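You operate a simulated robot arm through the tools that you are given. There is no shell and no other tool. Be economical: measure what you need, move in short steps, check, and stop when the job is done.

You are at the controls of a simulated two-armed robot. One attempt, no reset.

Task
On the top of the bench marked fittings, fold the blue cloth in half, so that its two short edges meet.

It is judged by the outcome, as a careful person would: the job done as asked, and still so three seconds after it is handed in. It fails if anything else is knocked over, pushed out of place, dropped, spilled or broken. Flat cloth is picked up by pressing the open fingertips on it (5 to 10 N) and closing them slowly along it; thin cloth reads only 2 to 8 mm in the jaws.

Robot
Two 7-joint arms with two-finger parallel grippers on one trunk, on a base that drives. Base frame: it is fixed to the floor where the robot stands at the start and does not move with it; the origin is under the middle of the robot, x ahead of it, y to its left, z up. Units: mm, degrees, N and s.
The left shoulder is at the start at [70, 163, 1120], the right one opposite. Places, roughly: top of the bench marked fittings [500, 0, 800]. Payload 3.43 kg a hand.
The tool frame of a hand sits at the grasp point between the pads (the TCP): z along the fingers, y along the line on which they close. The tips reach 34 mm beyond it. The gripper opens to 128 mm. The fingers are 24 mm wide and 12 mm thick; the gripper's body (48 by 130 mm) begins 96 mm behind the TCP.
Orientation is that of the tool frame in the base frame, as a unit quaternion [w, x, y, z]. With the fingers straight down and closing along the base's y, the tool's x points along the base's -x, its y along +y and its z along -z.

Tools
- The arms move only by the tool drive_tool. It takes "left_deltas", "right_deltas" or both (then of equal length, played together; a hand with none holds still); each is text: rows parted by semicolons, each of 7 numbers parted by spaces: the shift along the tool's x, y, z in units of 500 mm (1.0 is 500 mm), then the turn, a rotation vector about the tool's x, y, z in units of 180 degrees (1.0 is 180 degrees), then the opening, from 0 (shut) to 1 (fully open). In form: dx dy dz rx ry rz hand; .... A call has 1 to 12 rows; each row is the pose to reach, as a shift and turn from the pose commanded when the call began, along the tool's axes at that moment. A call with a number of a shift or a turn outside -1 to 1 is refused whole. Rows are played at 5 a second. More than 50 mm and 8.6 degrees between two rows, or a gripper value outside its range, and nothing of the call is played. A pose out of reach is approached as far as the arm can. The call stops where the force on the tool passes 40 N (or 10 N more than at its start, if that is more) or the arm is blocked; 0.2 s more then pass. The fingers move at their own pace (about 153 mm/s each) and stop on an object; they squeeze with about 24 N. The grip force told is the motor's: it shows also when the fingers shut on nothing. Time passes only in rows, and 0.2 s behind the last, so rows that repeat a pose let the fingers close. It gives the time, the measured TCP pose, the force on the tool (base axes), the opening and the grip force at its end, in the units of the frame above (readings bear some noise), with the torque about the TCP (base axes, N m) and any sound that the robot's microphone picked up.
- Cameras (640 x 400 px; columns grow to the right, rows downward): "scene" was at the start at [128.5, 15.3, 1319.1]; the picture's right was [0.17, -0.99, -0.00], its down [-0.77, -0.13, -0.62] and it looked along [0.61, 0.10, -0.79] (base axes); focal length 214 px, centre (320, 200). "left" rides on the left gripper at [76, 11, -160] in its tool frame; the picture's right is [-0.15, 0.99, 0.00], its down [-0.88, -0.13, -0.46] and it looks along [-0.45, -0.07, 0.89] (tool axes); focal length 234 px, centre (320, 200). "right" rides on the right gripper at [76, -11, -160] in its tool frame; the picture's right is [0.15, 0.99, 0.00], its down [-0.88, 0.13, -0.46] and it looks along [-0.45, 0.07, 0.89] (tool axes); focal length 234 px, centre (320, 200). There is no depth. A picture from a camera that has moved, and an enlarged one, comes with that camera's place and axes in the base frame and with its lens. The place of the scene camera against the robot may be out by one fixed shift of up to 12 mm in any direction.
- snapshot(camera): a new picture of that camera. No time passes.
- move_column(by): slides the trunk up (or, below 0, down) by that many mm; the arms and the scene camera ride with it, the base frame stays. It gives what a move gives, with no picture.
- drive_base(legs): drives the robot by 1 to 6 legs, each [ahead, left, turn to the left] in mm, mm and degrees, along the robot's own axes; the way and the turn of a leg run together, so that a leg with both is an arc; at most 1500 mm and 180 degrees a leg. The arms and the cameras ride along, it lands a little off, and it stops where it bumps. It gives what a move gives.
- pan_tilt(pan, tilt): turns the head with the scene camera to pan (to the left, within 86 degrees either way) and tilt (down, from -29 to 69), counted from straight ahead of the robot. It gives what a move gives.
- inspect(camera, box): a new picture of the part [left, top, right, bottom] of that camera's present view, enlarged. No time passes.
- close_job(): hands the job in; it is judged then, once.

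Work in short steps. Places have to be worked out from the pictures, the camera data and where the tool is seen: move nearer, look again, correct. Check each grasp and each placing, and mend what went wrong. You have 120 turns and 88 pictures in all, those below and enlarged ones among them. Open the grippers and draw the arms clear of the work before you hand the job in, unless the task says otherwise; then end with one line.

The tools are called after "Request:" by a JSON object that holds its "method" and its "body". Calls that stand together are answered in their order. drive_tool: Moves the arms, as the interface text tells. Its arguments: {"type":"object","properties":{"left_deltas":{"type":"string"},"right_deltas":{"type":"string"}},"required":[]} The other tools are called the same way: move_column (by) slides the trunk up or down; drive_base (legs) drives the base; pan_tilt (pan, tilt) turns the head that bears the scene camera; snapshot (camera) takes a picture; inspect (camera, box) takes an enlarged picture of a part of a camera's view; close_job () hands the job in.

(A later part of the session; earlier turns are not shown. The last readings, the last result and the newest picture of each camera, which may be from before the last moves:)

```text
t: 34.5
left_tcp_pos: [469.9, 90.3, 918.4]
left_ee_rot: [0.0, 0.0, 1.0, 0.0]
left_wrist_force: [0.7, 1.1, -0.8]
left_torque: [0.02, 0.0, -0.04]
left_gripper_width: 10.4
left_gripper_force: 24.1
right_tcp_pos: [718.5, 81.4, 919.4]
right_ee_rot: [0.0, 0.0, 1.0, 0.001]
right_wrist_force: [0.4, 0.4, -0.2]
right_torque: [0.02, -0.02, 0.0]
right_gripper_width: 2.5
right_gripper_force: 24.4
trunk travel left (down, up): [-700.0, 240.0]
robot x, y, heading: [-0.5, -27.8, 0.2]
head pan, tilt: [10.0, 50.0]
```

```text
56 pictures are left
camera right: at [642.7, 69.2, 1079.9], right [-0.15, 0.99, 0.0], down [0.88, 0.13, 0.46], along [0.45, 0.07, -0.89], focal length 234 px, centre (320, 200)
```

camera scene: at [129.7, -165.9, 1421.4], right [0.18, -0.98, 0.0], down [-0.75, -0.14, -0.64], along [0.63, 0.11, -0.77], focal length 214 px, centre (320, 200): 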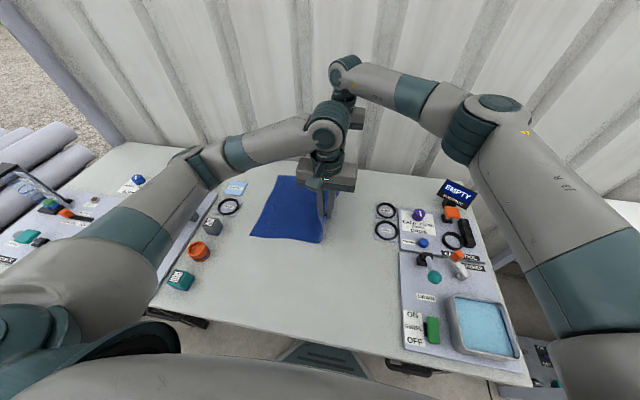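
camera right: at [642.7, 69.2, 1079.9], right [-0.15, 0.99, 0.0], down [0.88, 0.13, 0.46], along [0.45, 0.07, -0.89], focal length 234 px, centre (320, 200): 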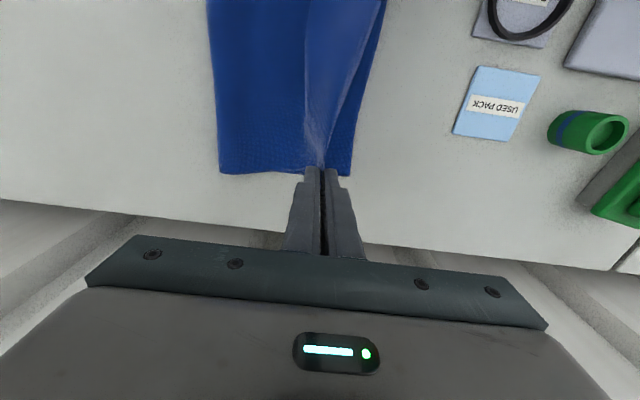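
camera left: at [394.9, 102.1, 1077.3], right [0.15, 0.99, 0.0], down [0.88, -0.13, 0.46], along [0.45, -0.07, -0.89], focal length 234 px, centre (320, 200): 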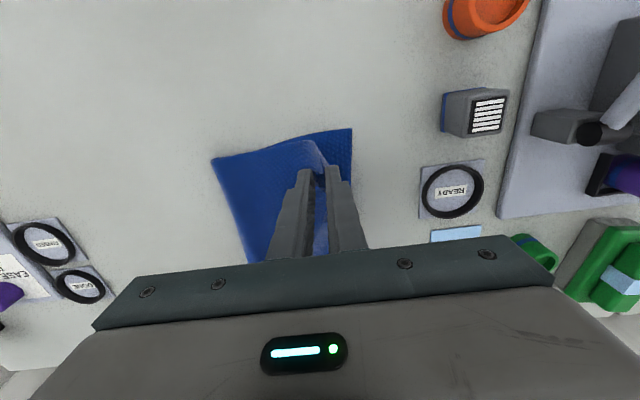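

The fold rolled forward to y≈-42 because my arc radius was slightly too big. About 30 mm (left) and 50 mm (right) of cloth lies beyond the pinches, so the pinches should finish near y≈98 and y≈76. I back up, let the fold settle and redo the arc tighter.

Request:
{"method": "drive_tool", "body": {"left_deltas": "0 -0.03 -0.05 0 0 0 0;0 -0.08 -0.09 0 0 0 0;0 -0.14 -0.12 0 0 0 0;0 -0.2 -0.124 0 0 0 0", "right_deltas": "0 -0.03 -0.05 0 0 0 0;0 -0.08 -0.09 0 0 0 0;0 -0.14 -0.12 0 0 0 0;0 -0.2 -0.124 0 0 0 0"}}

Request:
{"method": "drive_base", "body": {"legs": [[0, -90, 0], [0, 80, 0]]}}

Request:
{"method": "snapshot", "body": {"camera": "left"}}

Request:
{"method": "snapshot", "body": {"camera": "right"}}

```text
t: 35.5
left_tcp_pos: [470.0, -13.2, 982.0]
left_ee_rot: [-0.001, -0.001, 1.0, 0.0]
left_wrist_force: [-0.2, -0.5, -1.1]
left_torque: [0.07, 0.02, -0.02]
left_gripper_width: 10.4
left_gripper_force: 23.9
right_tcp_pos: [716.4, -21.2, 981.2]
right_ee_rot: [0.0, 0.001, 1.0, 0.001]
right_wrist_force: [-0.4, -0.4, 0.4]
right_torque: [0.08, -0.01, 0.01]
right_gripper_width: 2.6
right_gripper_force: 23.7
trunk travel left (down, up): [-700.0, 240.0]
robot x, y, heading: [-1.5, -26.1, 0.4]
head pan, tilt: [10.0, 50.0]
```

```text
t: 37.3
left_tcp_pos: [469.1, -22.6, 980.8]
left_ee_rot: [0.0, -0.001, 1.0, 0.0]
left_wrist_force: [-0.1, 0.3, -0.1]
left_torque: [-0.03, -0.01, -0.04]
left_gripper_width: 10.2
left_gripper_force: 23.9
right_tcp_pos: [716.1, -33.2, 980.5]
right_ee_rot: [0.0, 0.0, 1.0, 0.0]
right_wrist_force: [-0.2, -0.5, -0.1]
right_torque: [-0.01, -0.03, -0.02]
right_gripper_width: 2.4
right_gripper_force: 24.1
trunk travel left (down, up): [-700.0, 240.0]
robot x, y, heading: [-3.0, -41.7, 0.1]
head pan, tilt: [10.0, 50.0]
```

```text
55 pictures are left
camera left: at [393.8, -10.9, 1140.5], right [0.15, 0.99, 0.0], down [0.88, -0.13, 0.46], along [0.45, -0.07, -0.89], focal length 234 px, centre (320, 200)
```

left: 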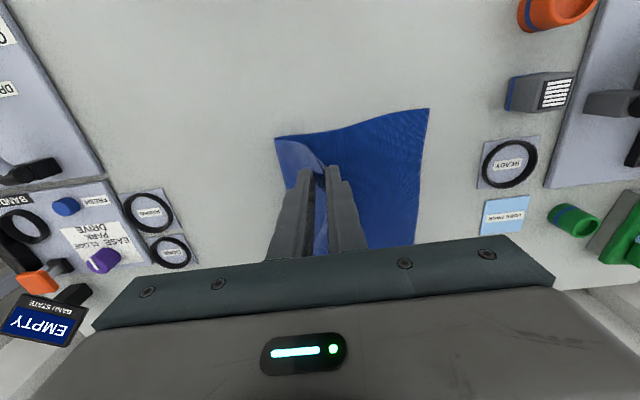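

```text
54 pictures are left
camera right: at [640.5, -44.6, 1141.7], right [-0.14, 0.99, 0.0], down [0.88, 0.13, 0.46], along [0.45, 0.07, -0.89], focal length 234 px, centre (320, 200)
```

right: 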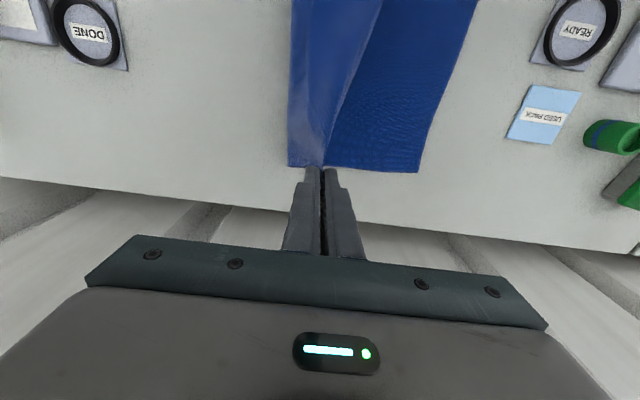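

The fold is back at y≈-80. I now bring the hands down along a tighter arc, ending about 10 mm above the bench.

Request:
{"method": "drive_tool", "body": {"left_deltas": "0 0.042 0.046 0 0 0 0;0 0.084 0.092 0 0 0 0;0 0.114 0.132 0 0 0 0;0 0.144 0.172 0 0 0 0;0 0.164 0.202 0 0 0 0;0 0.184 0.232 0 0 0 0", "right_deltas": "0 0.042 0.05 0 0 0 0;0 0.084 0.1 0 0 0 0;0 0.11 0.137 0 0 0 0;0 0.134 0.172 0 0 0 0;0 0.154 0.202 0 0 0 0;0 0.174 0.232 0 0 0 0"}}

Request:
{"method": "snapshot", "body": {"camera": "left"}}

Request:
{"method": "snapshot", "body": {"camera": "right"}}

```text
t: 38.7
left_tcp_pos: [467.3, 68.5, 866.9]
left_ee_rot: [-0.001, 0.0, 1.0, -0.001]
left_wrist_force: [-0.3, 0.4, -0.3]
left_torque: [-0.02, 0.0, -0.04]
left_gripper_width: 10.2
left_gripper_force: 24.1
right_tcp_pos: [717.8, 56.0, 864.6]
right_ee_rot: [0.0, 0.002, 1.0, -0.001]
right_wrist_force: [0.8, -0.3, 0.4]
right_torque: [0.01, 0.01, 0.05]
right_gripper_width: 2.6
right_gripper_force: 24.1
trunk travel left (down, up): [-700.0, 240.0]
robot x, y, heading: [-0.4, -41.1, 0.0]
head pan, tilt: [10.0, 50.0]
```

```text
53 pictures are left
camera left: at [392.6, 80.9, 1024.7], right [0.15, 0.99, 0.0], down [0.88, -0.13, 0.46], along [0.45, -0.07, -0.89], focal length 234 px, centre (320, 200)
```

left: 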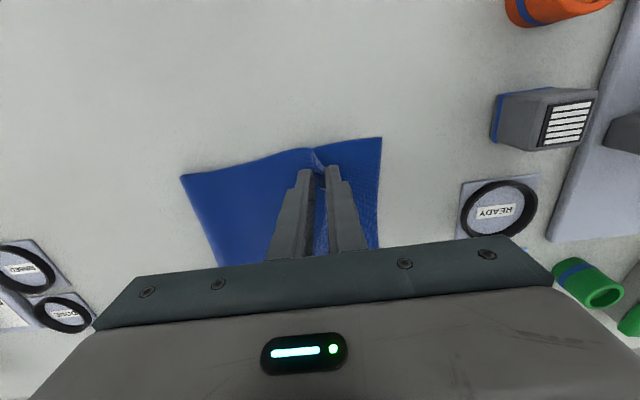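

```text
52 pictures are left
camera right: at [641.1, 44.5, 1024.8], right [-0.14, 0.99, 0.0], down [0.88, 0.13, 0.46], along [0.45, 0.06, -0.89], focal length 234 px, centre (320, 200)
```

right: 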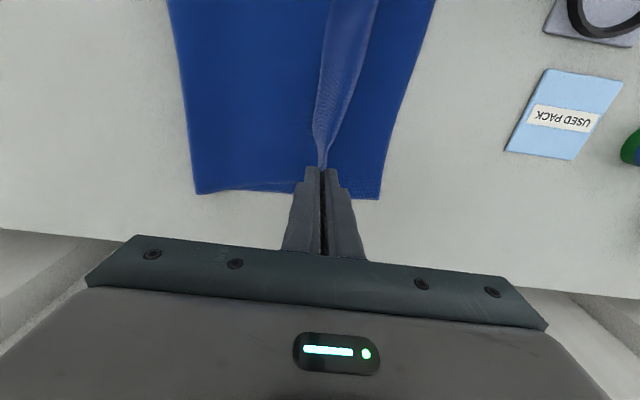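

The fold stays at y≈-73 with the bottom edge at y≈130. I lower to the bench with a small final shift left.

Request:
{"method": "drive_tool", "body": {"left_deltas": "0 0.016 0.016 0 0 0 0;0 0.03 0.032 0 0 0 0;0 0.044 0.048 0 0 0 0;0 0.05 0.056 0 0 0 0", "right_deltas": "0 0.01 0.016 0 0 0 0;0 0.018 0.032 0 0 0 0;0 0.026 0.046 0 0 0 0;0 0.03 0.053 0 0 0 0"}}

Request:
{"method": "snapshot", "body": {"camera": "left"}}

Request:
{"method": "snapshot", "body": {"camera": "right"}}

```text
t: 39.7
left_tcp_pos: [468.9, 93.9, 838.7]
left_ee_rot: [0.0, 0.0, 1.0, -0.001]
left_wrist_force: [0.7, -0.6, 0.8]
left_torque: [0.0, -0.01, -0.04]
left_gripper_width: 10.5
left_gripper_force: 23.9
right_tcp_pos: [716.6, 69.5, 838.7]
right_ee_rot: [0.0, 0.001, 1.0, 0.0]
right_wrist_force: [-0.5, 0.7, 3.0]
right_torque: [0.01, -0.02, -0.03]
right_gripper_width: 2.6
right_gripper_force: 23.5
trunk travel left (down, up): [-700.0, 240.0]
robot x, y, heading: [-0.9, -37.7, 0.0]
head pan, tilt: [10.0, 50.0]
```

```text
51 pictures are left
camera left: at [393.1, 106.0, 997.2], right [0.15, 0.99, 0.0], down [0.88, -0.13, 0.46], along [0.45, -0.07, -0.89], focal length 234 px, centre (320, 200)
```

left: 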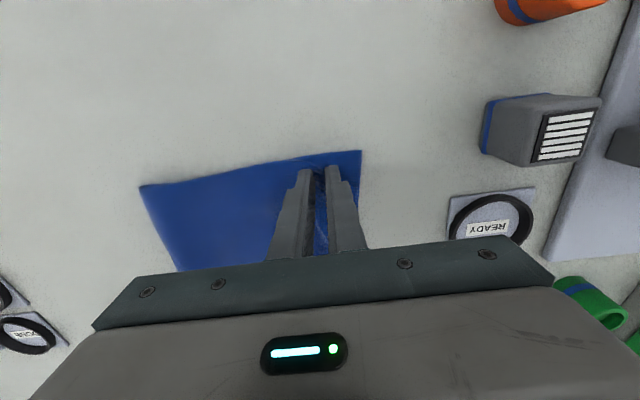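

```text
50 pictures are left
camera right: at [641.0, 57.7, 999.4], right [-0.14, 0.99, 0.0], down [0.88, 0.13, 0.46], along [0.45, 0.06, -0.89], focal length 234 px, centre (320, 200)
```

right: 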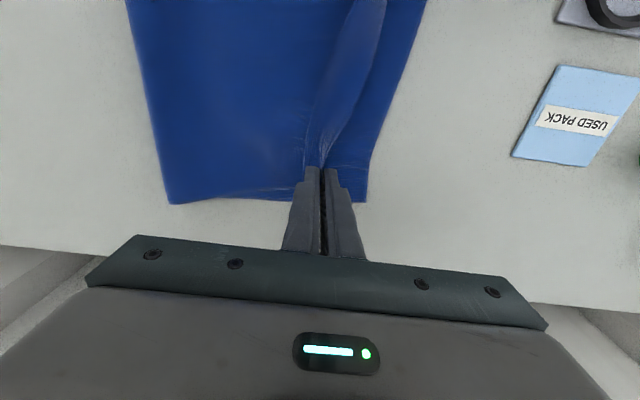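

Both pinches are down. I open gently and lift straight up.

Request:
{"method": "drive_tool", "body": {"left_deltas": "0 0 0 0 0 0 0.15;0 0 0 0 0 0 0.25;0 0 -0.02 0 0 0 0.25;0 0 -0.06 0 0 0 0.25;0 0 -0.12 0 0 0 0.25;0 0 -0.2 0 0 0 0.25", "right_deltas": "0 0 0 0 0 0 0.08;0 0 0 0 0 0 0.2;0 0 -0.02 0 0 0 0.2;0 0 -0.06 0 0 0 0.2;0 0 -0.12 0 0 0 0.2;0 0 -0.2 0 0 0 0.2"}}

Request:
{"method": "snapshot", "body": {"camera": "left"}}

Request:
{"method": "snapshot", "body": {"camera": "right"}}

Request:
{"method": "snapshot", "body": {"camera": "scene"}}

```text
t: 41.1
left_tcp_pos: [465.4, 94.4, 937.2]
left_ee_rot: [0.0, 0.0, 1.0, 0.0]
left_wrist_force: [0.0, -0.3, -0.2]
left_torque: [0.0, -0.03, -0.02]
left_gripper_width: 32.0
left_gripper_force: 0.1
right_tcp_pos: [711.8, 68.6, 939.0]
right_ee_rot: [-0.001, 0.001, 1.0, 0.0]
right_wrist_force: [0.1, -0.1, 0.7]
right_torque: [-0.01, -0.02, -0.01]
right_gripper_width: 25.6
right_gripper_force: 0.1
trunk travel left (down, up): [-700.0, 240.0]
robot x, y, heading: [0.3, -39.4, 0.3]
head pan, tilt: [10.0, 50.0]
```

```text
49 pictures are left
camera left: at [390.0, 105.7, 1096.0], right [0.15, 0.99, 0.0], down [0.88, -0.13, 0.46], along [0.45, -0.07, -0.89], focal length 234 px, centre (320, 200)
```

left: 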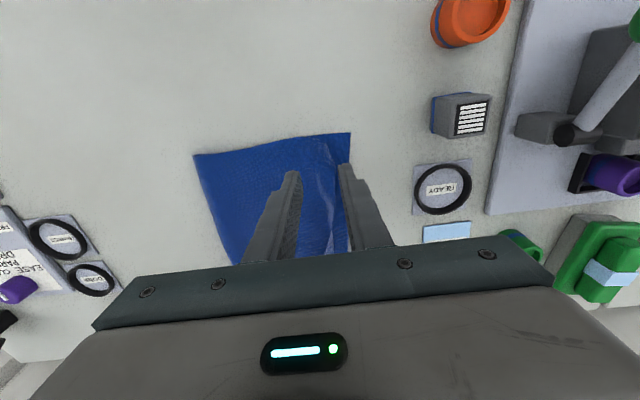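

```text
48 pictures are left
camera right: at [636.2, 56.6, 1100.2], right [-0.14, 0.99, 0.0], down [0.88, 0.13, 0.46], along [0.45, 0.07, -0.89], focal length 234 px, centre (320, 200)
```

right: 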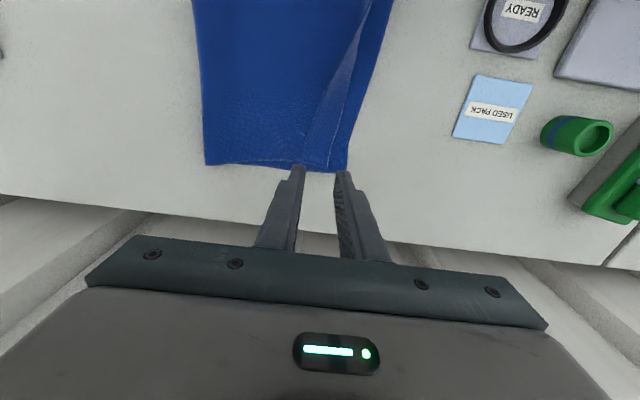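

```text
47 pictures are left
camera scene: at [128.0, -25.1, 1421.4], right [0.17, -0.98, 0.0], down [-0.75, -0.13, -0.64], along [0.63, 0.11, -0.77], focal length 214 px, centre (320, 200)
```

scene: 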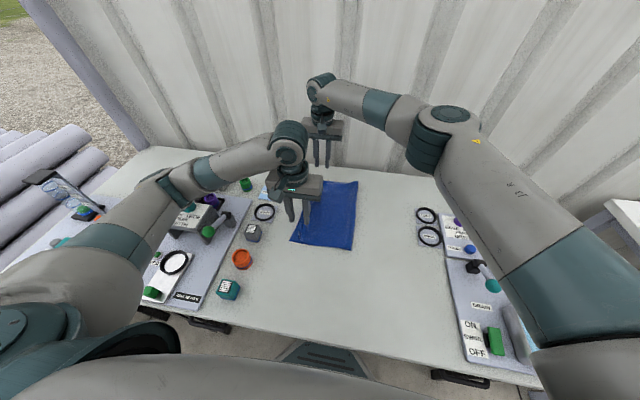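

Released. I zoom in on the edge strip to see how the top flap lies.

Request:
{"method": "inspect", "body": {"camera": "left", "box": [180, 110, 420, 260]}}

Request:
{"method": "inspect", "body": {"camera": "right", "box": [180, 0, 420, 180]}}

```text
2.67 times, centred on (300, 185) of left
camera zoom: at [390.0, 105.7, 1096.0], right [0.15, 0.99, 0.0], down [0.88, -0.13, 0.46], along [0.45, -0.07, -0.89], focal length 624 px, centre (373, 240)
```

zoom: 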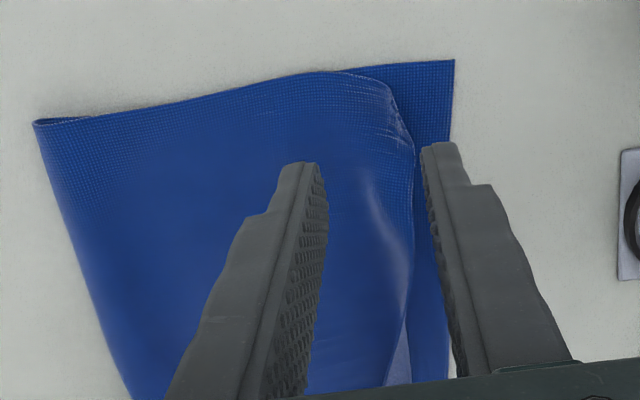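

```text
2.22 times, centred on (300, 90) of right
camera zoom: at [636.2, 56.6, 1100.2], right [-0.14, 0.99, 0.0], down [0.88, 0.13, 0.46], along [0.45, 0.07, -0.89], focal length 520 px, centre (364, 444)
```

zoom: 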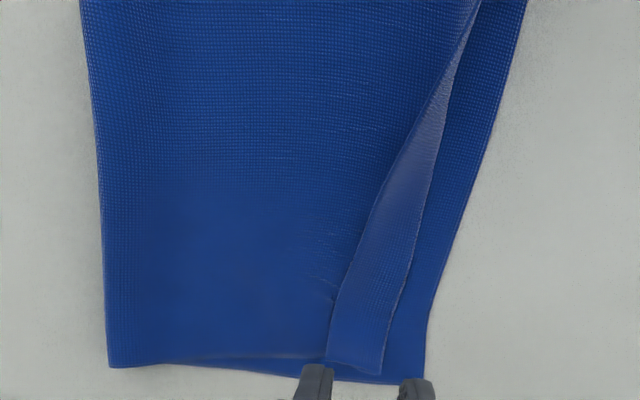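

Near end: top edge at y≈111 against bottom ≈134. Far end: the flap is folded back (crest y≈83) and the bottom edge is at ≈110. I move both hands aside for a full view of the cloth.

Request:
{"method": "drive_tool", "body": {"left_deltas": "0.03 0.06 -0.03 0 0 0 0.1;0.06 0.12 -0.06 0 0 0 0.1;0.09 0.18 -0.09 0 0 0 0;0.12 0.24 -0.1 0 0 0 0", "right_deltas": "0 -0.08 -0.02 0 0 0 0.1;0 -0.16 -0.04 0 0 0 0.1;0 -0.24 -0.06 0 0 0 0;0 -0.32 -0.06 0 0 0 0"}}

Request:
{"method": "inspect", "body": {"camera": "scene", "box": [230, 150, 420, 270]}}

Request:
{"method": "snapshot", "body": {"camera": "left"}}

Request:
{"method": "snapshot", "body": {"camera": "right"}}

```text
t: 42.1
left_tcp_pos: [407.0, 214.0, 987.2]
left_ee_rot: [0.0, 0.0, 1.0, 0.0]
left_wrist_force: [-0.7, -0.2, 0.4]
left_torque: [0.01, 0.0, 0.0]
left_gripper_width: 0.0
left_gripper_force: 23.9
right_tcp_pos: [716.9, -88.0, 969.7]
right_ee_rot: [0.0, 0.001, 1.0, 0.0]
right_wrist_force: [-0.7, 0.0, -0.6]
right_torque: [0.01, 0.01, 0.02]
right_gripper_width: 0.0
right_gripper_force: 24.2
trunk travel left (down, up): [-700.0, 240.0]
robot x, y, heading: [-1.1, -39.3, 0.1]
head pan, tilt: [10.0, 50.0]
```

```text
3.33 times, centred on (325, 210) of scene
camera zoom: at [127.6, -24.8, 1421.6], right [0.17, -0.98, 0.0], down [-0.75, -0.13, -0.64], along [0.63, 0.11, -0.77], focal length 715 px, centre (303, 167)
```

zoom: 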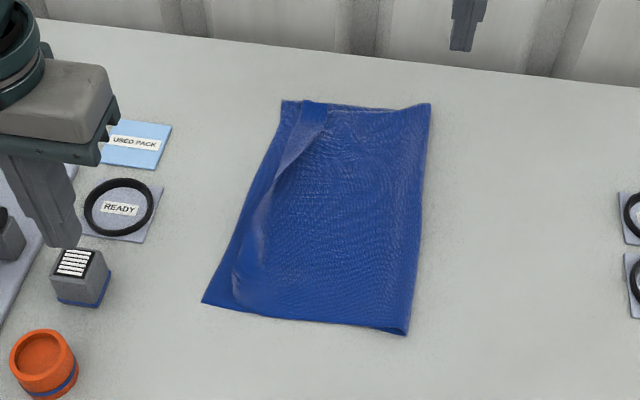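

```text
43 pictures are left
camera left: at [331.3, 226.2, 1145.8], right [0.15, 0.99, 0.0], down [0.88, -0.13, 0.46], along [0.45, -0.07, -0.89], focal length 234 px, centre (320, 200)
```

left: 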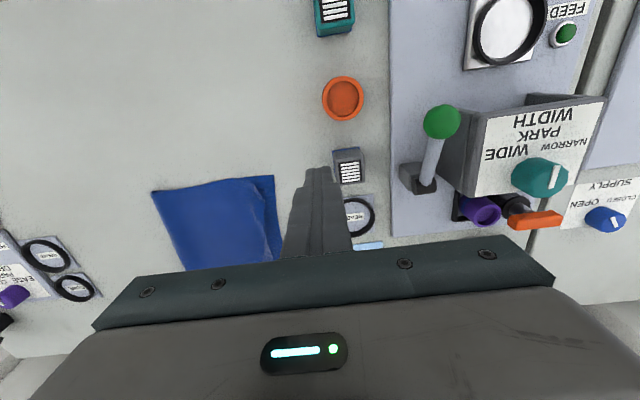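

```text
42 pictures are left
camera right: at [640.7, -99.9, 1130.8], right [-0.14, 0.99, 0.0], down [0.88, 0.13, 0.46], along [0.45, 0.07, -0.89], focal length 234 px, centre (320, 200)
```

right: 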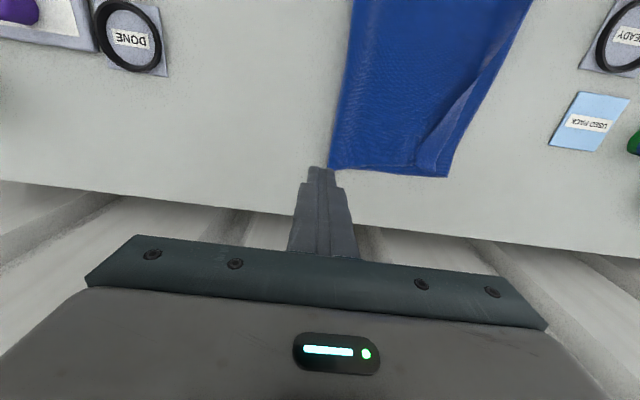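

The fold is clean at y≈-70. Two fixes are needed. The far flap (about 30 mm, edge at y≈52, crest ≈82) must be rolled out, and the near top edge (≈105) must move to ≈130. I roll the far flap out with the right hand's closed fingertips, approaching first.

Request:
{"method": "drive_tool", "body": {"right_deltas": "-0.01 0.09 0.04 0 0 0 0;-0.01 0.18 0.08 0 0 0 0;-0.01 0.26 0.13 0 0 0 0;-0.01 0.308 0.18 0 0 0 0;-0.01 0.308 0.23 0 0 0 0;-0.01 0.308 0.255 0 0 0 0"}}

Request:
{"method": "inspect", "body": {"camera": "right", "box": [200, 60, 440, 240]}}

```text
t: 43.5
left_tcp_pos: [407.7, 214.3, 985.4]
left_ee_rot: [0.0, 0.0, 1.0, -0.001]
left_wrist_force: [0.4, -0.2, 0.5]
left_torque: [-0.01, 0.01, 0.01]
left_gripper_width: 0.0
left_gripper_force: 23.6
right_tcp_pos: [721.6, 63.1, 840.0]
right_ee_rot: [0.0, 0.001, 1.0, -0.001]
right_wrist_force: [0.2, -0.1, -0.3]
right_torque: [-0.03, -0.04, 0.06]
right_gripper_width: 0.0
right_gripper_force: 23.6
trunk travel left (down, up): [-700.0, 240.0]
robot x, y, heading: [2.2, -42.9, 0.1]
head pan, tilt: [10.0, 50.0]
```

```text
2.22 times, centred on (320, 150) of right
camera zoom: at [645.7, 52.2, 1000.9], right [-0.14, 0.99, 0.0], down [0.88, 0.13, 0.46], along [0.45, 0.06, -0.89], focal length 520 px, centre (320, 311)
```

zoom: 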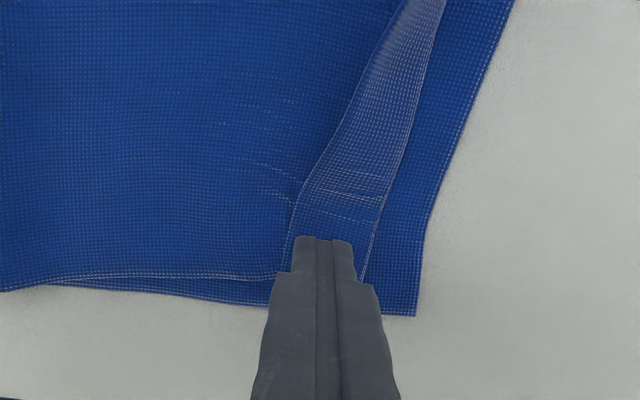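

The fingertips sit right over the flap. I press down 2 mm and check.

Request:
{"method": "drive_tool", "body": {"right_deltas": "0 0 0.004 0 0 0 0"}}

Request:
{"method": "drive_tool", "body": {"right_deltas": "0 0 0.003 0 0 0 0"}}

```text
t: 43.9
left_tcp_pos: [409.1, 213.1, 986.8]
left_ee_rot: [-0.001, 0.0, 1.0, -0.001]
left_wrist_force: [-0.1, 1.1, 0.6]
left_torque: [-0.02, 0.02, 0.0]
left_gripper_width: 0.1
left_gripper_force: 24.3
right_tcp_pos: [722.0, 63.8, 838.2]
right_ee_rot: [0.0, 0.001, 1.0, 0.0]
right_wrist_force: [0.2, 0.7, -0.3]
right_torque: [0.01, 0.0, 0.04]
right_gripper_width: 0.0
right_gripper_force: 24.4
trunk travel left (down, up): [-700.0, 240.0]
robot x, y, heading: [3.3, -41.5, 0.2]
head pan, tilt: [10.0, 50.0]
```

```text
t: 44.3
left_tcp_pos: [407.8, 214.0, 987.5]
left_ee_rot: [0.0, 0.0, 1.0, -0.001]
left_wrist_force: [0.4, -0.2, -0.2]
left_torque: [-0.02, 0.01, 0.0]
left_gripper_width: 0.0
left_gripper_force: 23.6
right_tcp_pos: [721.7, 63.4, 838.5]
right_ee_rot: [0.0, 0.001, 1.0, 0.0]
right_wrist_force: [-0.7, 0.3, 3.4]
right_torque: [0.02, 0.02, -0.04]
right_gripper_width: 0.0
right_gripper_force: 23.9
trunk travel left (down, up): [-700.0, 240.0]
robot x, y, heading: [-0.8, -39.2, 0.1]
head pan, tilt: [10.0, 50.0]
```

3.4 N of contact. I drag 50 mm in +y at about this height.

Request:
{"method": "drive_tool", "body": {"right_deltas": "0 0.015 0.0005 0 0 0 0;0 0.03 0.0005 0 0 0 0;0 0.045 0.001 0 0 0 0;0 0.06 0.001 0 0 0 0;0 0.075 0.0015 0 0 0 0;0 0.09 0.002 0 0 0 0;0 0.1 0.002 0 0 0 0"}}

Request:
{"method": "inspect", "body": {"camera": "right", "box": [150, 0, 440, 240]}}

```text
t: 45.9
left_tcp_pos: [407.3, 213.8, 987.2]
left_ee_rot: [-0.001, 0.0, 1.0, 0.0]
left_wrist_force: [-0.4, -0.7, -0.4]
left_torque: [0.01, 0.01, -0.02]
left_gripper_width: 0.2
left_gripper_force: 24.0
right_tcp_pos: [714.0, 105.4, 837.9]
right_ee_rot: [0.001, 0.002, 1.0, 0.0]
right_wrist_force: [0.5, 0.9, 4.0]
right_torque: [0.0, -0.02, 0.01]
right_gripper_width: 0.0
right_gripper_force: 24.6
right hand out of reach, approached as far as the arm can: row 6, 7
trunk travel left (down, up): [-700.0, 240.0]
robot x, y, heading: [-1.5, -40.3, 0.1]
head pan, tilt: [10.0, 50.0]
```

```text
1.67 times, centred on (295, 120) of right
camera zoom: at [637.3, 91.8, 998.6], right [-0.14, 0.99, 0.0], down [0.88, 0.13, 0.46], along [0.45, 0.07, -0.89], focal length 390 px, centre (362, 333)
```

zoom: 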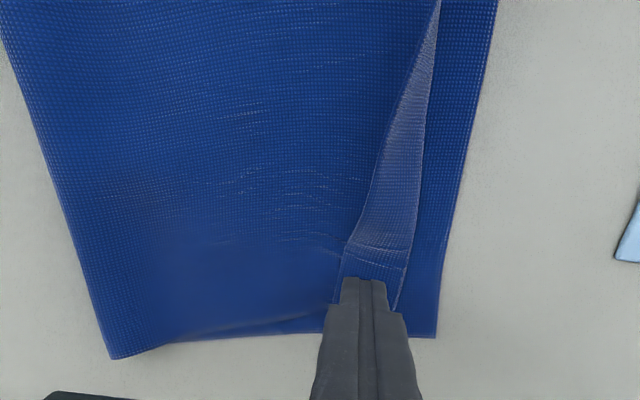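

Friction moved all layers together without rolling the flap. So I'll pinch the flap's free edge instead and carry it over. First I lift, move the base 45 mm left for reach and look again.

Request:
{"method": "drive_tool", "body": {"right_deltas": "0 0 -0.04 0 0 0 0;0 0 -0.08 0 0 0 0;0 -0.04 -0.12 0 0 0 0.3;0 -0.08 -0.12 0 0 0 0.3"}}

Request:
{"method": "drive_base", "body": {"legs": [[0, 50, 0]]}}

Request:
{"method": "snapshot", "body": {"camera": "right"}}

Request:
{"method": "inspect", "body": {"camera": "scene", "box": [250, 140, 440, 260]}}

```text
t: 46.9
left_tcp_pos: [407.8, 213.2, 985.7]
left_ee_rot: [0.0, -0.001, 1.0, 0.0]
left_wrist_force: [-0.3, 0.1, -0.2]
left_torque: [0.04, -0.05, 0.03]
left_gripper_width: 0.2
left_gripper_force: 24.4
right_tcp_pos: [713.0, 64.3, 898.6]
right_ee_rot: [0.0, 0.001, 1.0, 0.001]
right_wrist_force: [0.0, 0.1, 0.2]
right_torque: [0.01, -0.01, 0.0]
right_gripper_width: 38.3
right_gripper_force: 0.0
trunk travel left (down, up): [-700.0, 240.0]
robot x, y, heading: [-1.4, -40.3, -0.0]
head pan, tilt: [10.0, 50.0]
```

```text
t: 47.8
left_tcp_pos: [408.1, 260.6, 986.4]
left_ee_rot: [0.0, 0.001, 1.0, 0.0]
left_wrist_force: [-0.3, -0.1, 0.1]
left_torque: [-0.02, -0.01, 0.02]
left_gripper_width: 0.0
left_gripper_force: 23.9
right_tcp_pos: [713.5, 110.1, 898.6]
right_ee_rot: [0.0, 0.002, 1.0, -0.001]
right_wrist_force: [-0.3, 0.0, -1.2]
right_torque: [0.02, -0.02, -0.01]
right_gripper_width: 38.1
right_gripper_force: 0.1
trunk travel left (down, up): [-700.0, 240.0]
robot x, y, heading: [-0.5, 7.6, -0.1]
head pan, tilt: [10.0, 50.0]
```

```text
39 pictures are left
camera right: at [637.2, 98.1, 1058.8], right [-0.14, 0.99, 0.0], down [0.88, 0.13, 0.46], along [0.45, 0.06, -0.89], focal length 234 px, centre (320, 200)
```

right: 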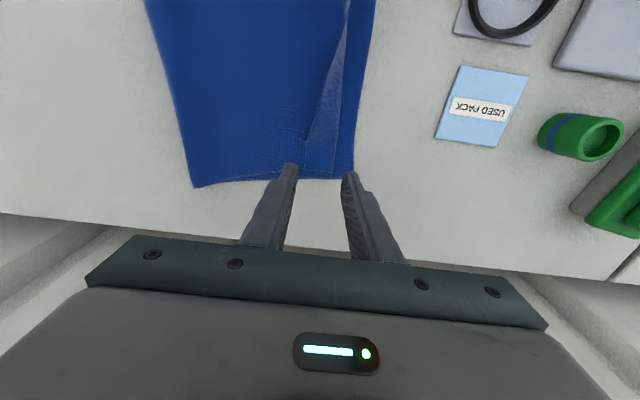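

```text
3.33 times, centred on (345, 200) of scene
camera zoom: at [129.1, 22.7, 1421.5], right [0.17, -0.98, 0.0], down [-0.75, -0.13, -0.64], along [0.63, 0.11, -0.77], focal length 715 px, centre (237, 200)
```

zoom: 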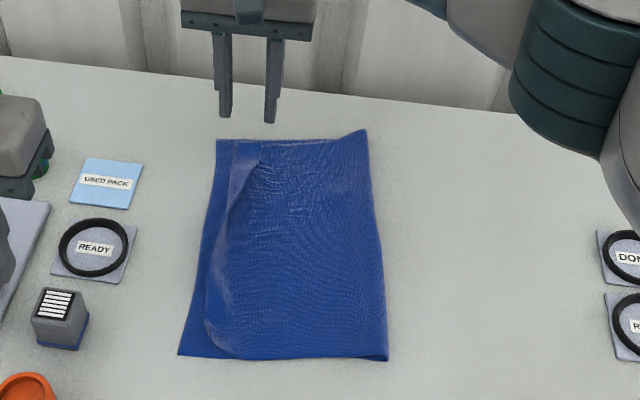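

The flap's free edge is at y≈93 and its crest at ≈128. I position the right fingers with a 28 mm opening, the +y finger on the flap and the -y finger just beyond the free edge.

Request:
{"method": "drive_tool", "body": {"right_deltas": "-0.01 -0.022 0.03 0 0 0 0.22;-0.018 -0.022 0.07 0 0 0 0.22;-0.018 -0.022 0.1 0 0 0 0.22"}}

Request:
{"method": "inspect", "body": {"camera": "right", "box": [200, 60, 440, 240]}}

```text
t: 48.6
left_tcp_pos: [408.2, 262.1, 986.3]
left_ee_rot: [0.0, 0.001, 1.0, -0.001]
left_wrist_force: [-0.2, 0.1, 0.2]
left_torque: [0.01, 0.01, 0.01]
left_gripper_width: 0.0
left_gripper_force: 23.6
right_tcp_pos: [722.7, 99.7, 846.9]
right_ee_rot: [0.0, 0.002, 1.0, 0.0]
right_wrist_force: [0.9, -0.6, -0.9]
right_torque: [0.0, 0.01, 0.02]
right_gripper_width: 27.9
right_gripper_force: 0.0
trunk travel left (down, up): [-700.0, 240.0]
robot x, y, heading: [2.7, 10.2, 0.1]
head pan, tilt: [10.0, 50.0]
```

```text
2.22 times, centred on (320, 150) of right
camera zoom: at [645.6, 88.8, 1007.6], right [-0.14, 0.99, 0.0], down [0.88, 0.13, 0.46], along [0.45, 0.06, -0.89], focal length 520 px, centre (320, 311)
```

zoom: 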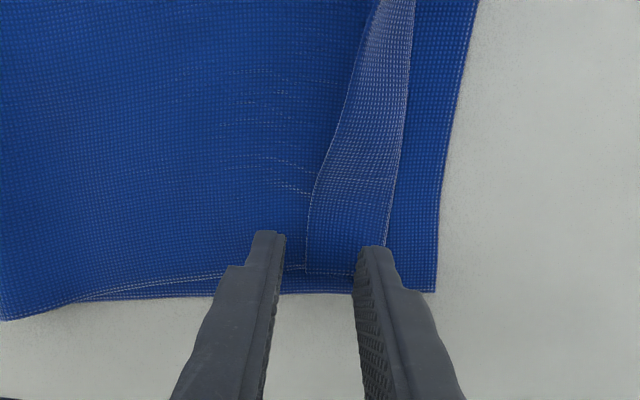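

The geometry is good. I shift -4 mm in y and lower to contact.

Request:
{"method": "drive_tool", "body": {"right_deltas": "0 -0.008 0.008 0 0 0 0.22;0 -0.008 0.016 0 0 0 0.22"}}

Request:
{"method": "drive_tool", "body": {"right_deltas": "0 0 0.0025 0 0 0 0.22"}}

```text
t: 49.2
left_tcp_pos: [408.8, 262.0, 986.9]
left_ee_rot: [0.0, 0.001, 1.0, -0.001]
left_wrist_force: [-0.3, 0.3, 0.6]
left_torque: [0.0, 0.03, 0.01]
left_gripper_width: 0.2
left_gripper_force: 24.0
right_tcp_pos: [721.8, 94.9, 840.3]
right_ee_rot: [0.0, 0.003, 1.0, 0.0]
right_wrist_force: [0.6, 0.2, 0.4]
right_torque: [0.01, 0.02, 0.0]
right_gripper_width: 28.5
right_gripper_force: 0.0
trunk travel left (down, up): [-700.0, 240.0]
robot x, y, heading: [-1.1, 7.3, 0.0]
head pan, tilt: [10.0, 50.0]
```

```text
t: 49.6
left_tcp_pos: [408.5, 261.4, 985.7]
left_ee_rot: [0.001, 0.001, 1.0, -0.001]
left_wrist_force: [-0.3, 0.6, 0.3]
left_torque: [0.0, 0.0, 0.01]
left_gripper_width: 0.1
left_gripper_force: 24.0
right_tcp_pos: [722.2, 96.3, 837.9]
right_ee_rot: [0.0, 0.003, 1.0, -0.001]
right_wrist_force: [0.2, 0.0, 1.3]
right_torque: [0.0, 0.0, -0.01]
right_gripper_width: 28.1
right_gripper_force: 0.1
trunk travel left (down, up): [-700.0, 240.0]
robot x, y, heading: [3.0, 6.2, -0.3]
head pan, tilt: [10.0, 50.0]
```

Light contact. I press 0.5 mm more and close slowly, shifting -y so that the -y finger stays put as a wall.

Request:
{"method": "drive_tool", "body": {"right_deltas": "0 0 0.001 0 0 0 0.22;0 -0.003 0.001 0 0 0 0.196;0 -0.006 0.001 0 0 0 0.172;0 -0.009 0.001 0 0 0 0.148;0 -0.012 0.001 0 0 0 0.124;0 -0.015 0.001 0 0 0 0.1;0 -0.018 0.001 0 0 0 0.075;0 -0.021 0.001 0 0 0 0.05;0 -0.024 0.001 0 0 0 0.02;0 -0.025 0.001 0 0 0 0;0 -0.025 0.001 0 0 0 0"}}

Request:
{"method": "inspect", "body": {"camera": "right", "box": [200, 60, 440, 240]}}

```text
t: 52.0
left_tcp_pos: [408.5, 261.8, 986.9]
left_ee_rot: [0.0, 0.001, 1.0, -0.001]
left_wrist_force: [-0.6, 0.5, -0.6]
left_torque: [-0.01, 0.0, 0.0]
left_gripper_width: 0.0
left_gripper_force: 23.8
right_tcp_pos: [722.0, 84.1, 838.0]
right_ee_rot: [0.0, 0.003, 1.0, -0.001]
right_wrist_force: [-0.2, -0.2, 1.2]
right_torque: [0.01, -0.01, -0.03]
right_gripper_width: 0.1
right_gripper_force: 23.4
trunk travel left (down, up): [-700.0, 240.0]
robot x, y, heading: [-3.7, 9.0, -0.3]
head pan, tilt: [10.0, 50.0]
```

```text
2.22 times, centred on (320, 150) of right
camera zoom: at [646.7, 71.6, 999.4], right [-0.14, 0.99, 0.0], down [0.88, 0.13, 0.46], along [0.45, 0.06, -0.89], focal length 520 px, centre (320, 311)
```

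zoom: 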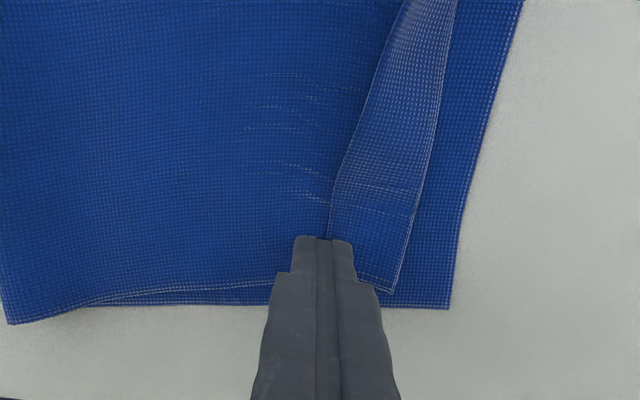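

Too light; the fingertip slid over. I retry with a firmer press of about 8 N.

Request:
{"method": "drive_tool", "body": {"right_deltas": "0 0 -0.015 0 0 0 0;0 0.012 -0.015 0 0 0 0.22;0 0.023 -0.015 0 0 0 0.22;0 0.023 -0.006 0 0 0 0.22;0 0.023 0.0015 0 0 0 0.22"}}

Request:
{"method": "drive_tool", "body": {"right_deltas": "0 0 0.001 0 0 0 0.22"}}

```text
t: 53.2
left_tcp_pos: [408.3, 261.6, 986.4]
left_ee_rot: [0.0, 0.001, 1.0, -0.001]
left_wrist_force: [1.4, 0.1, 0.4]
left_torque: [0.01, 0.0, 0.02]
left_gripper_width: 0.0
left_gripper_force: 24.1
right_tcp_pos: [721.9, 94.8, 838.0]
right_ee_rot: [0.0, 0.002, 1.0, -0.001]
right_wrist_force: [0.2, 0.0, 1.5]
right_torque: [0.02, -0.03, 0.0]
right_gripper_width: 27.9
right_gripper_force: 0.1
trunk travel left (down, up): [-700.0, 240.0]
robot x, y, heading: [-0.5, 12.0, 0.1]
head pan, tilt: [10.0, 50.0]
```

```text
t: 53.6
left_tcp_pos: [406.6, 261.8, 986.2]
left_ee_rot: [0.0, 0.0, 1.0, -0.001]
left_wrist_force: [0.2, 0.4, -0.4]
left_torque: [-0.03, 0.03, 0.02]
left_gripper_width: 0.1
left_gripper_force: 24.2
right_tcp_pos: [721.1, 94.5, 837.0]
right_ee_rot: [0.001, 0.002, 1.0, -0.001]
right_wrist_force: [1.1, -0.7, 3.1]
right_torque: [-0.02, -0.01, -0.04]
right_gripper_width: 28.1
right_gripper_force: 0.0
trunk travel left (down, up): [-700.0, 240.0]
robot x, y, heading: [-1.1, 5.4, -0.1]
head pan, tilt: [10.0, 50.0]
```

Request:
{"method": "drive_tool", "body": {"right_deltas": "0 0 0.002 0 0 0 0.22"}}

```text
t: 54.0
left_tcp_pos: [406.3, 262.0, 987.1]
left_ee_rot: [0.001, 0.001, 1.0, -0.001]
left_wrist_force: [-0.2, -0.7, 0.0]
left_torque: [-0.02, -0.01, -0.02]
left_gripper_width: 0.1
left_gripper_force: 23.1
right_tcp_pos: [721.7, 95.0, 837.5]
right_ee_rot: [0.001, 0.003, 1.0, 0.0]
right_wrist_force: [0.8, -0.2, 7.9]
right_torque: [0.09, -0.06, -0.02]
right_gripper_width: 28.1
right_gripper_force: 0.0
trunk travel left (down, up): [-700.0, 240.0]
robot x, y, heading: [-2.3, 6.4, -0.1]
head pan, tilt: [10.0, 50.0]
```

At 7.9 N now. I close slowly while shifting -y.

Request:
{"method": "drive_tool", "body": {"right_deltas": "0 -0.003 0 0 0 0 0.196;0 -0.006 0 0 0 0 0.172;0 -0.009 0.0004 0 0 0 0.148;0 -0.012 0.0004 0 0 0 0.124;0 -0.015 0.0008 0 0 0 0.1;0 -0.018 0.0008 0 0 0 0.075;0 -0.021 0.0012 0 0 0 0.05;0 -0.024 0.0012 0 0 0 0.02;0 -0.025 0.0012 0 0 0 0;0 -0.025 0.0012 0 0 0 0"}}

Request:
{"method": "inspect", "body": {"camera": "right", "box": [200, 60, 440, 240]}}

```text
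t: 56.2
left_tcp_pos: [407.0, 262.2, 987.5]
left_ee_rot: [0.001, 0.002, 1.0, -0.001]
left_wrist_force: [0.5, 0.2, 0.1]
left_torque: [0.0, -0.05, 0.02]
left_gripper_width: 0.0
left_gripper_force: 24.3
right_tcp_pos: [720.2, 83.8, 837.8]
right_ee_rot: [0.001, 0.003, 1.0, 0.0]
right_wrist_force: [-0.5, 2.8, 16.8]
right_torque: [0.23, 0.05, 0.01]
right_gripper_width: 1.8
right_gripper_force: 24.0
trunk travel left (down, up): [-700.0, 240.0]
robot x, y, heading: [-0.8, 5.5, -0.1]
head pan, tilt: [10.0, 50.0]
```

```text
2.22 times, centred on (320, 150) of right
camera zoom: at [644.6, 71.4, 997.8], right [-0.14, 0.99, 0.0], down [0.88, 0.13, 0.46], along [0.45, 0.06, -0.89], focal length 520 px, centre (320, 311)
```

zoom: 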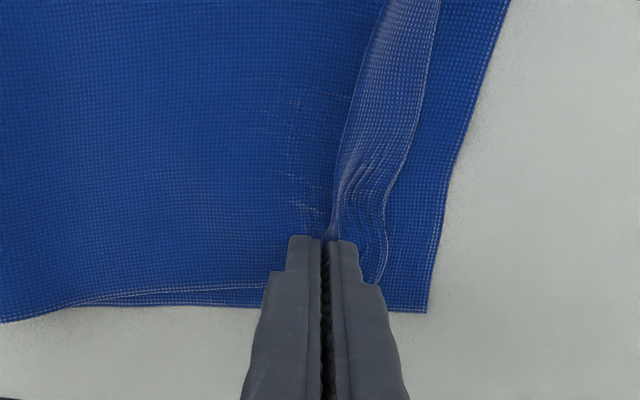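

It reads 1.8 mm and the flap is wrinkled between the fingers. I lift 20 mm to see what is held.

Request:
{"method": "drive_tool", "body": {"right_deltas": "0 0 -0.02 0 0 0 0;0 0.01 -0.05 0 0 0 0"}}

Request:
{"method": "inspect", "body": {"camera": "right", "box": [200, 60, 440, 240]}}

```text
t: 56.8
left_tcp_pos: [406.8, 262.6, 986.7]
left_ee_rot: [0.0, 0.002, 1.0, -0.001]
left_wrist_force: [0.3, -0.5, 0.0]
left_torque: [0.01, -0.02, -0.02]
left_gripper_width: 0.1
left_gripper_force: 24.0
right_tcp_pos: [722.2, 86.2, 861.8]
right_ee_rot: [0.0, 0.002, 1.0, -0.002]
right_wrist_force: [-0.5, 0.3, -0.1]
right_torque: [-0.05, -0.03, 0.0]
right_gripper_width: 1.5
right_gripper_force: 24.5
trunk travel left (down, up): [-700.0, 240.0]
robot x, y, heading: [0.1, 8.1, -0.3]
head pan, tilt: [10.0, 50.0]
```

```text
2.22 times, centred on (320, 150) of right
camera zoom: at [645.9, 75.6, 1022.2], right [-0.14, 0.99, 0.0], down [0.88, 0.13, 0.46], along [0.45, 0.06, -0.89], focal length 520 px, centre (320, 311)
```

zoom: 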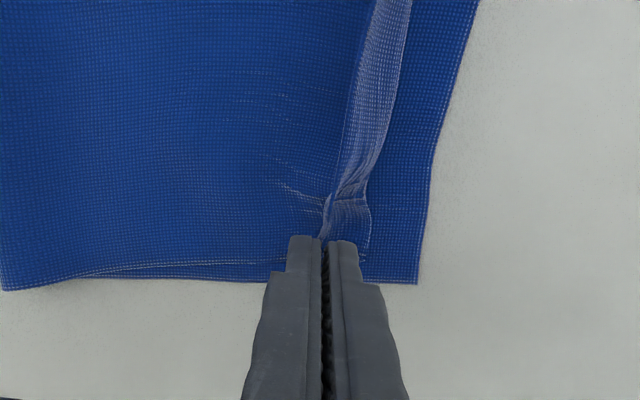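

It holds a single layer at the flap's edge. I carry it up and over to the left, to y≈130, and down.

Request:
{"method": "drive_tool", "body": {"right_deltas": "0 0.01 -0.035 0 0 0 0;0 0.035 -0.06 0 0 0 0;0 0.065 -0.055 0 0 0 0;0 0.09 -0.03 0 0 0 0;0 0.1 0 0 0 0 0;0 0.1 0.03 0 0 0 0"}}

Request:
{"method": "inspect", "body": {"camera": "right", "box": [150, 30, 440, 240]}}

```text
t: 58.2
left_tcp_pos: [408.5, 262.0, 986.0]
left_ee_rot: [0.0, 0.001, 1.0, -0.001]
left_wrist_force: [-1.4, -0.4, 0.6]
left_torque: [0.02, 0.0, -0.03]
left_gripper_width: 0.1
left_gripper_force: 24.6
right_tcp_pos: [722.7, 137.5, 845.7]
right_ee_rot: [0.001, 0.003, 1.0, -0.001]
right_wrist_force: [0.0, 0.3, 0.7]
right_torque: [0.03, 0.03, 0.01]
right_gripper_width: 1.6
right_gripper_force: 24.0
trunk travel left (down, up): [-700.0, 240.0]
robot x, y, heading: [0.8, 5.3, -0.2]
head pan, tilt: [10.0, 50.0]
```

```text
1.90 times, centred on (295, 135) of right
camera zoom: at [646.3, 125.6, 1006.8], right [-0.14, 0.99, 0.0], down [0.88, 0.13, 0.46], along [0.45, 0.06, -0.89], focal length 446 px, centre (368, 324)
```

zoom: 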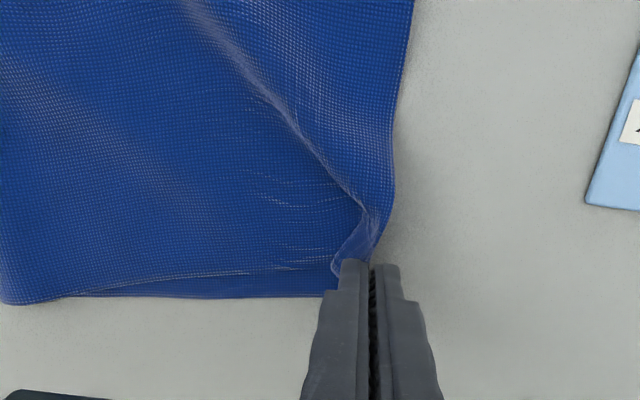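

The edge now sits over the bottom edge. I lower about 6 mm, release, and lift.

Request:
{"method": "drive_tool", "body": {"right_deltas": "0 0 0.012 0 0 0 0;0 0 0.012 0 0 0 0.08;0 0 0.012 0 0 0 0.15;0 0 -0.03 0 0 0 0.15;0 0 -0.1 0 0 0 0.15;0 0 -0.18 0 0 0 0.15"}}

Request:
{"method": "inspect", "body": {"camera": "right", "box": [150, 0, 440, 220]}}

Request:
{"method": "inspect", "body": {"camera": "scene", "box": [250, 140, 440, 260]}}

```text
t: 59.6
left_tcp_pos: [408.6, 261.6, 987.1]
left_ee_rot: [0.0, 0.0, 1.0, -0.001]
left_wrist_force: [-0.3, 0.6, 1.1]
left_torque: [-0.03, 0.0, -0.01]
left_gripper_width: 0.0
left_gripper_force: 23.7
right_tcp_pos: [721.6, 137.0, 936.1]
right_ee_rot: [0.0, 0.003, 1.0, 0.0]
right_wrist_force: [0.6, -0.1, -0.1]
right_torque: [-0.01, -0.01, 0.0]
right_gripper_width: 19.3
right_gripper_force: 0.0
trunk travel left (down, up): [-700.0, 240.0]
robot x, y, heading: [3.0, 9.5, 0.1]
head pan, tilt: [10.0, 50.0]
```

```text
1.82 times, centred on (295, 110) of right
camera zoom: at [644.9, 125.3, 1098.0], right [-0.14, 0.99, 0.0], down [0.88, 0.13, 0.46], along [0.45, 0.06, -0.89], focal length 426 px, centre (366, 364)
```

zoom: 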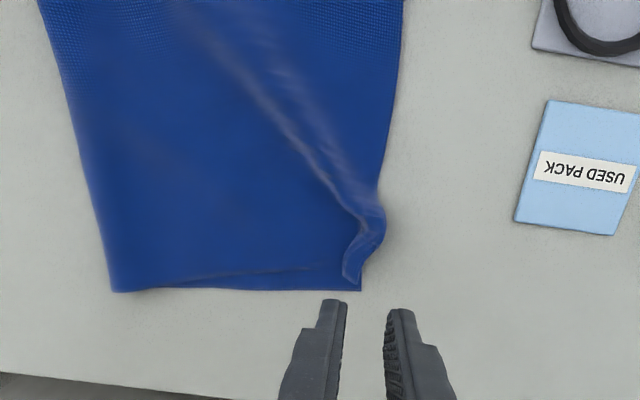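

```text
3.33 times, centred on (345, 200) of scene
camera zoom: at [128.4, 24.3, 1421.5], right [0.17, -0.98, 0.0], down [-0.75, -0.13, -0.64], along [0.63, 0.11, -0.77], focal length 715 px, centre (237, 200)
```

zoom: 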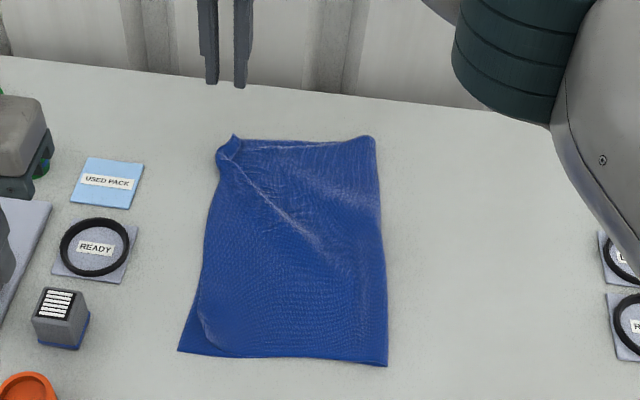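

Much better. I zoom closely on the far-left corner and the near-left corner.

Request:
{"method": "inspect", "body": {"camera": "right", "box": [260, 60, 360, 170]}}

Request:
{"method": "inspect", "body": {"camera": "scene", "box": [295, 210, 345, 250]}}

```text
3.64 times, centred on (310, 115) of right
camera zoom: at [644.9, 125.3, 1098.0], right [-0.14, 0.99, 0.0], down [0.88, 0.13, 0.46], along [0.45, 0.06, -0.89], focal length 852 px, centre (356, 509)
```

zoom: 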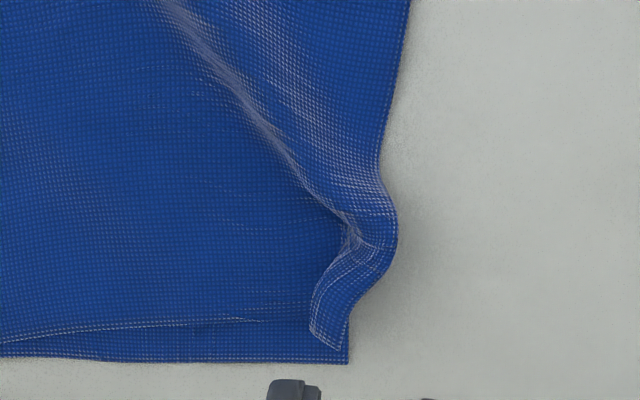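

```text
10.00 times, centred on (320, 230) of scene
camera zoom: at [128.4, 24.3, 1421.5], right [0.17, -0.98, 0.0], down [-0.75, -0.13, -0.64], along [0.63, 0.11, -0.77], focal length 2145 px, centre (320, -100)
```

zoom: 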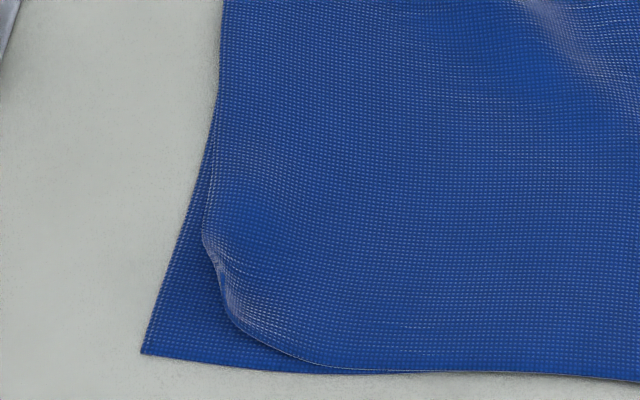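

Two small defects remain: a ~15 mm corner strip folded back at the far end (around (718,125)), and the near top corner appears tucked short of the bottom corner (451,130). I move the base 45 mm left for reach, keeping the left hand over about the same spot.

Request:
{"method": "drive_tool", "body": {"left_deltas": "0 -0.05 0 0 0 0 0.3;0 -0.1 0 0 0 0 0.3;-0.05 -0.15 0 0 0 0 0.3;-0.1 -0.2 0 0 0 0 0.3"}}

Request:
{"method": "drive_base", "body": {"legs": [[0, 45, 0]]}}

Request:
{"method": "snapshot", "body": {"camera": "left"}}

Request:
{"method": "snapshot", "body": {"camera": "right"}}

```text
t: 60.6
left_tcp_pos: [455.4, 160.4, 983.4]
left_ee_rot: [-0.001, 0.002, 1.0, 0.001]
left_wrist_force: [-0.4, -0.5, -1.1]
left_torque: [0.06, 0.0, 0.01]
left_gripper_width: 38.2
left_gripper_force: 0.0
right_tcp_pos: [721.2, 136.2, 936.1]
right_ee_rot: [-0.001, 0.002, 1.0, 0.0]
right_wrist_force: [0.1, 0.1, -1.0]
right_torque: [-0.02, 0.04, 0.0]
right_gripper_width: 19.2
right_gripper_force: 0.0
trunk travel left (down, up): [-700.0, 240.0]
robot x, y, heading: [-2.8, 10.2, 0.2]
head pan, tilt: [10.0, 50.0]
```

```text
t: 61.5
left_tcp_pos: [455.5, 203.0, 983.0]
left_ee_rot: [0.001, 0.002, 1.0, -0.001]
left_wrist_force: [-0.1, -1.0, -0.3]
left_torque: [0.0, 0.03, -0.02]
left_gripper_width: 38.2
left_gripper_force: 0.1
right_tcp_pos: [720.8, 180.4, 936.1]
right_ee_rot: [0.0, 0.004, 1.0, 0.0]
right_wrist_force: [-0.5, -0.1, 0.0]
right_torque: [0.02, 0.0, -0.01]
right_gripper_width: 19.1
right_gripper_force: 0.1
trunk travel left (down, up): [-700.0, 240.0]
robot x, y, heading: [-2.0, 53.2, 0.0]
head pan, tilt: [10.0, 50.0]
```

```text
28 pictures are left
camera left: at [380.6, 216.1, 1142.4], right [0.15, 0.99, 0.0], down [0.88, -0.13, 0.46], along [0.45, -0.07, -0.89], focal length 234 px, centre (320, 200)
```

left: 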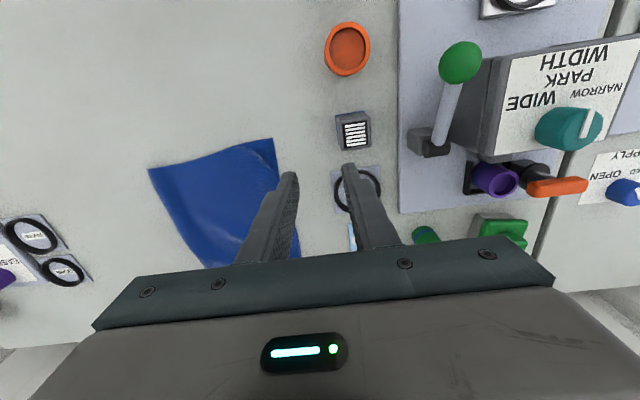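

```text
27 pictures are left
camera right: at [645.8, 167.8, 1097.9], right [-0.14, 0.99, 0.0], down [0.88, 0.12, 0.46], along [0.45, 0.06, -0.89], focal length 234 px, centre (320, 200)
```

right: 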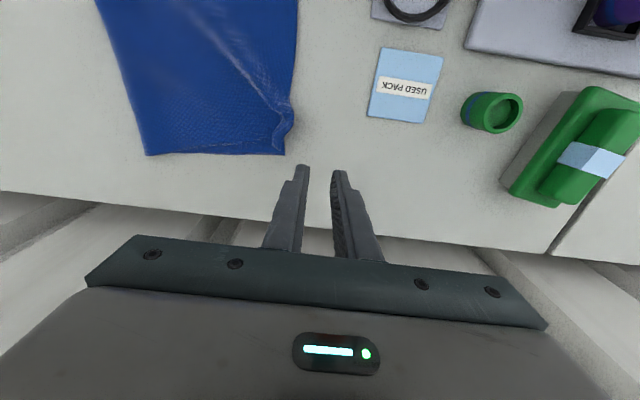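

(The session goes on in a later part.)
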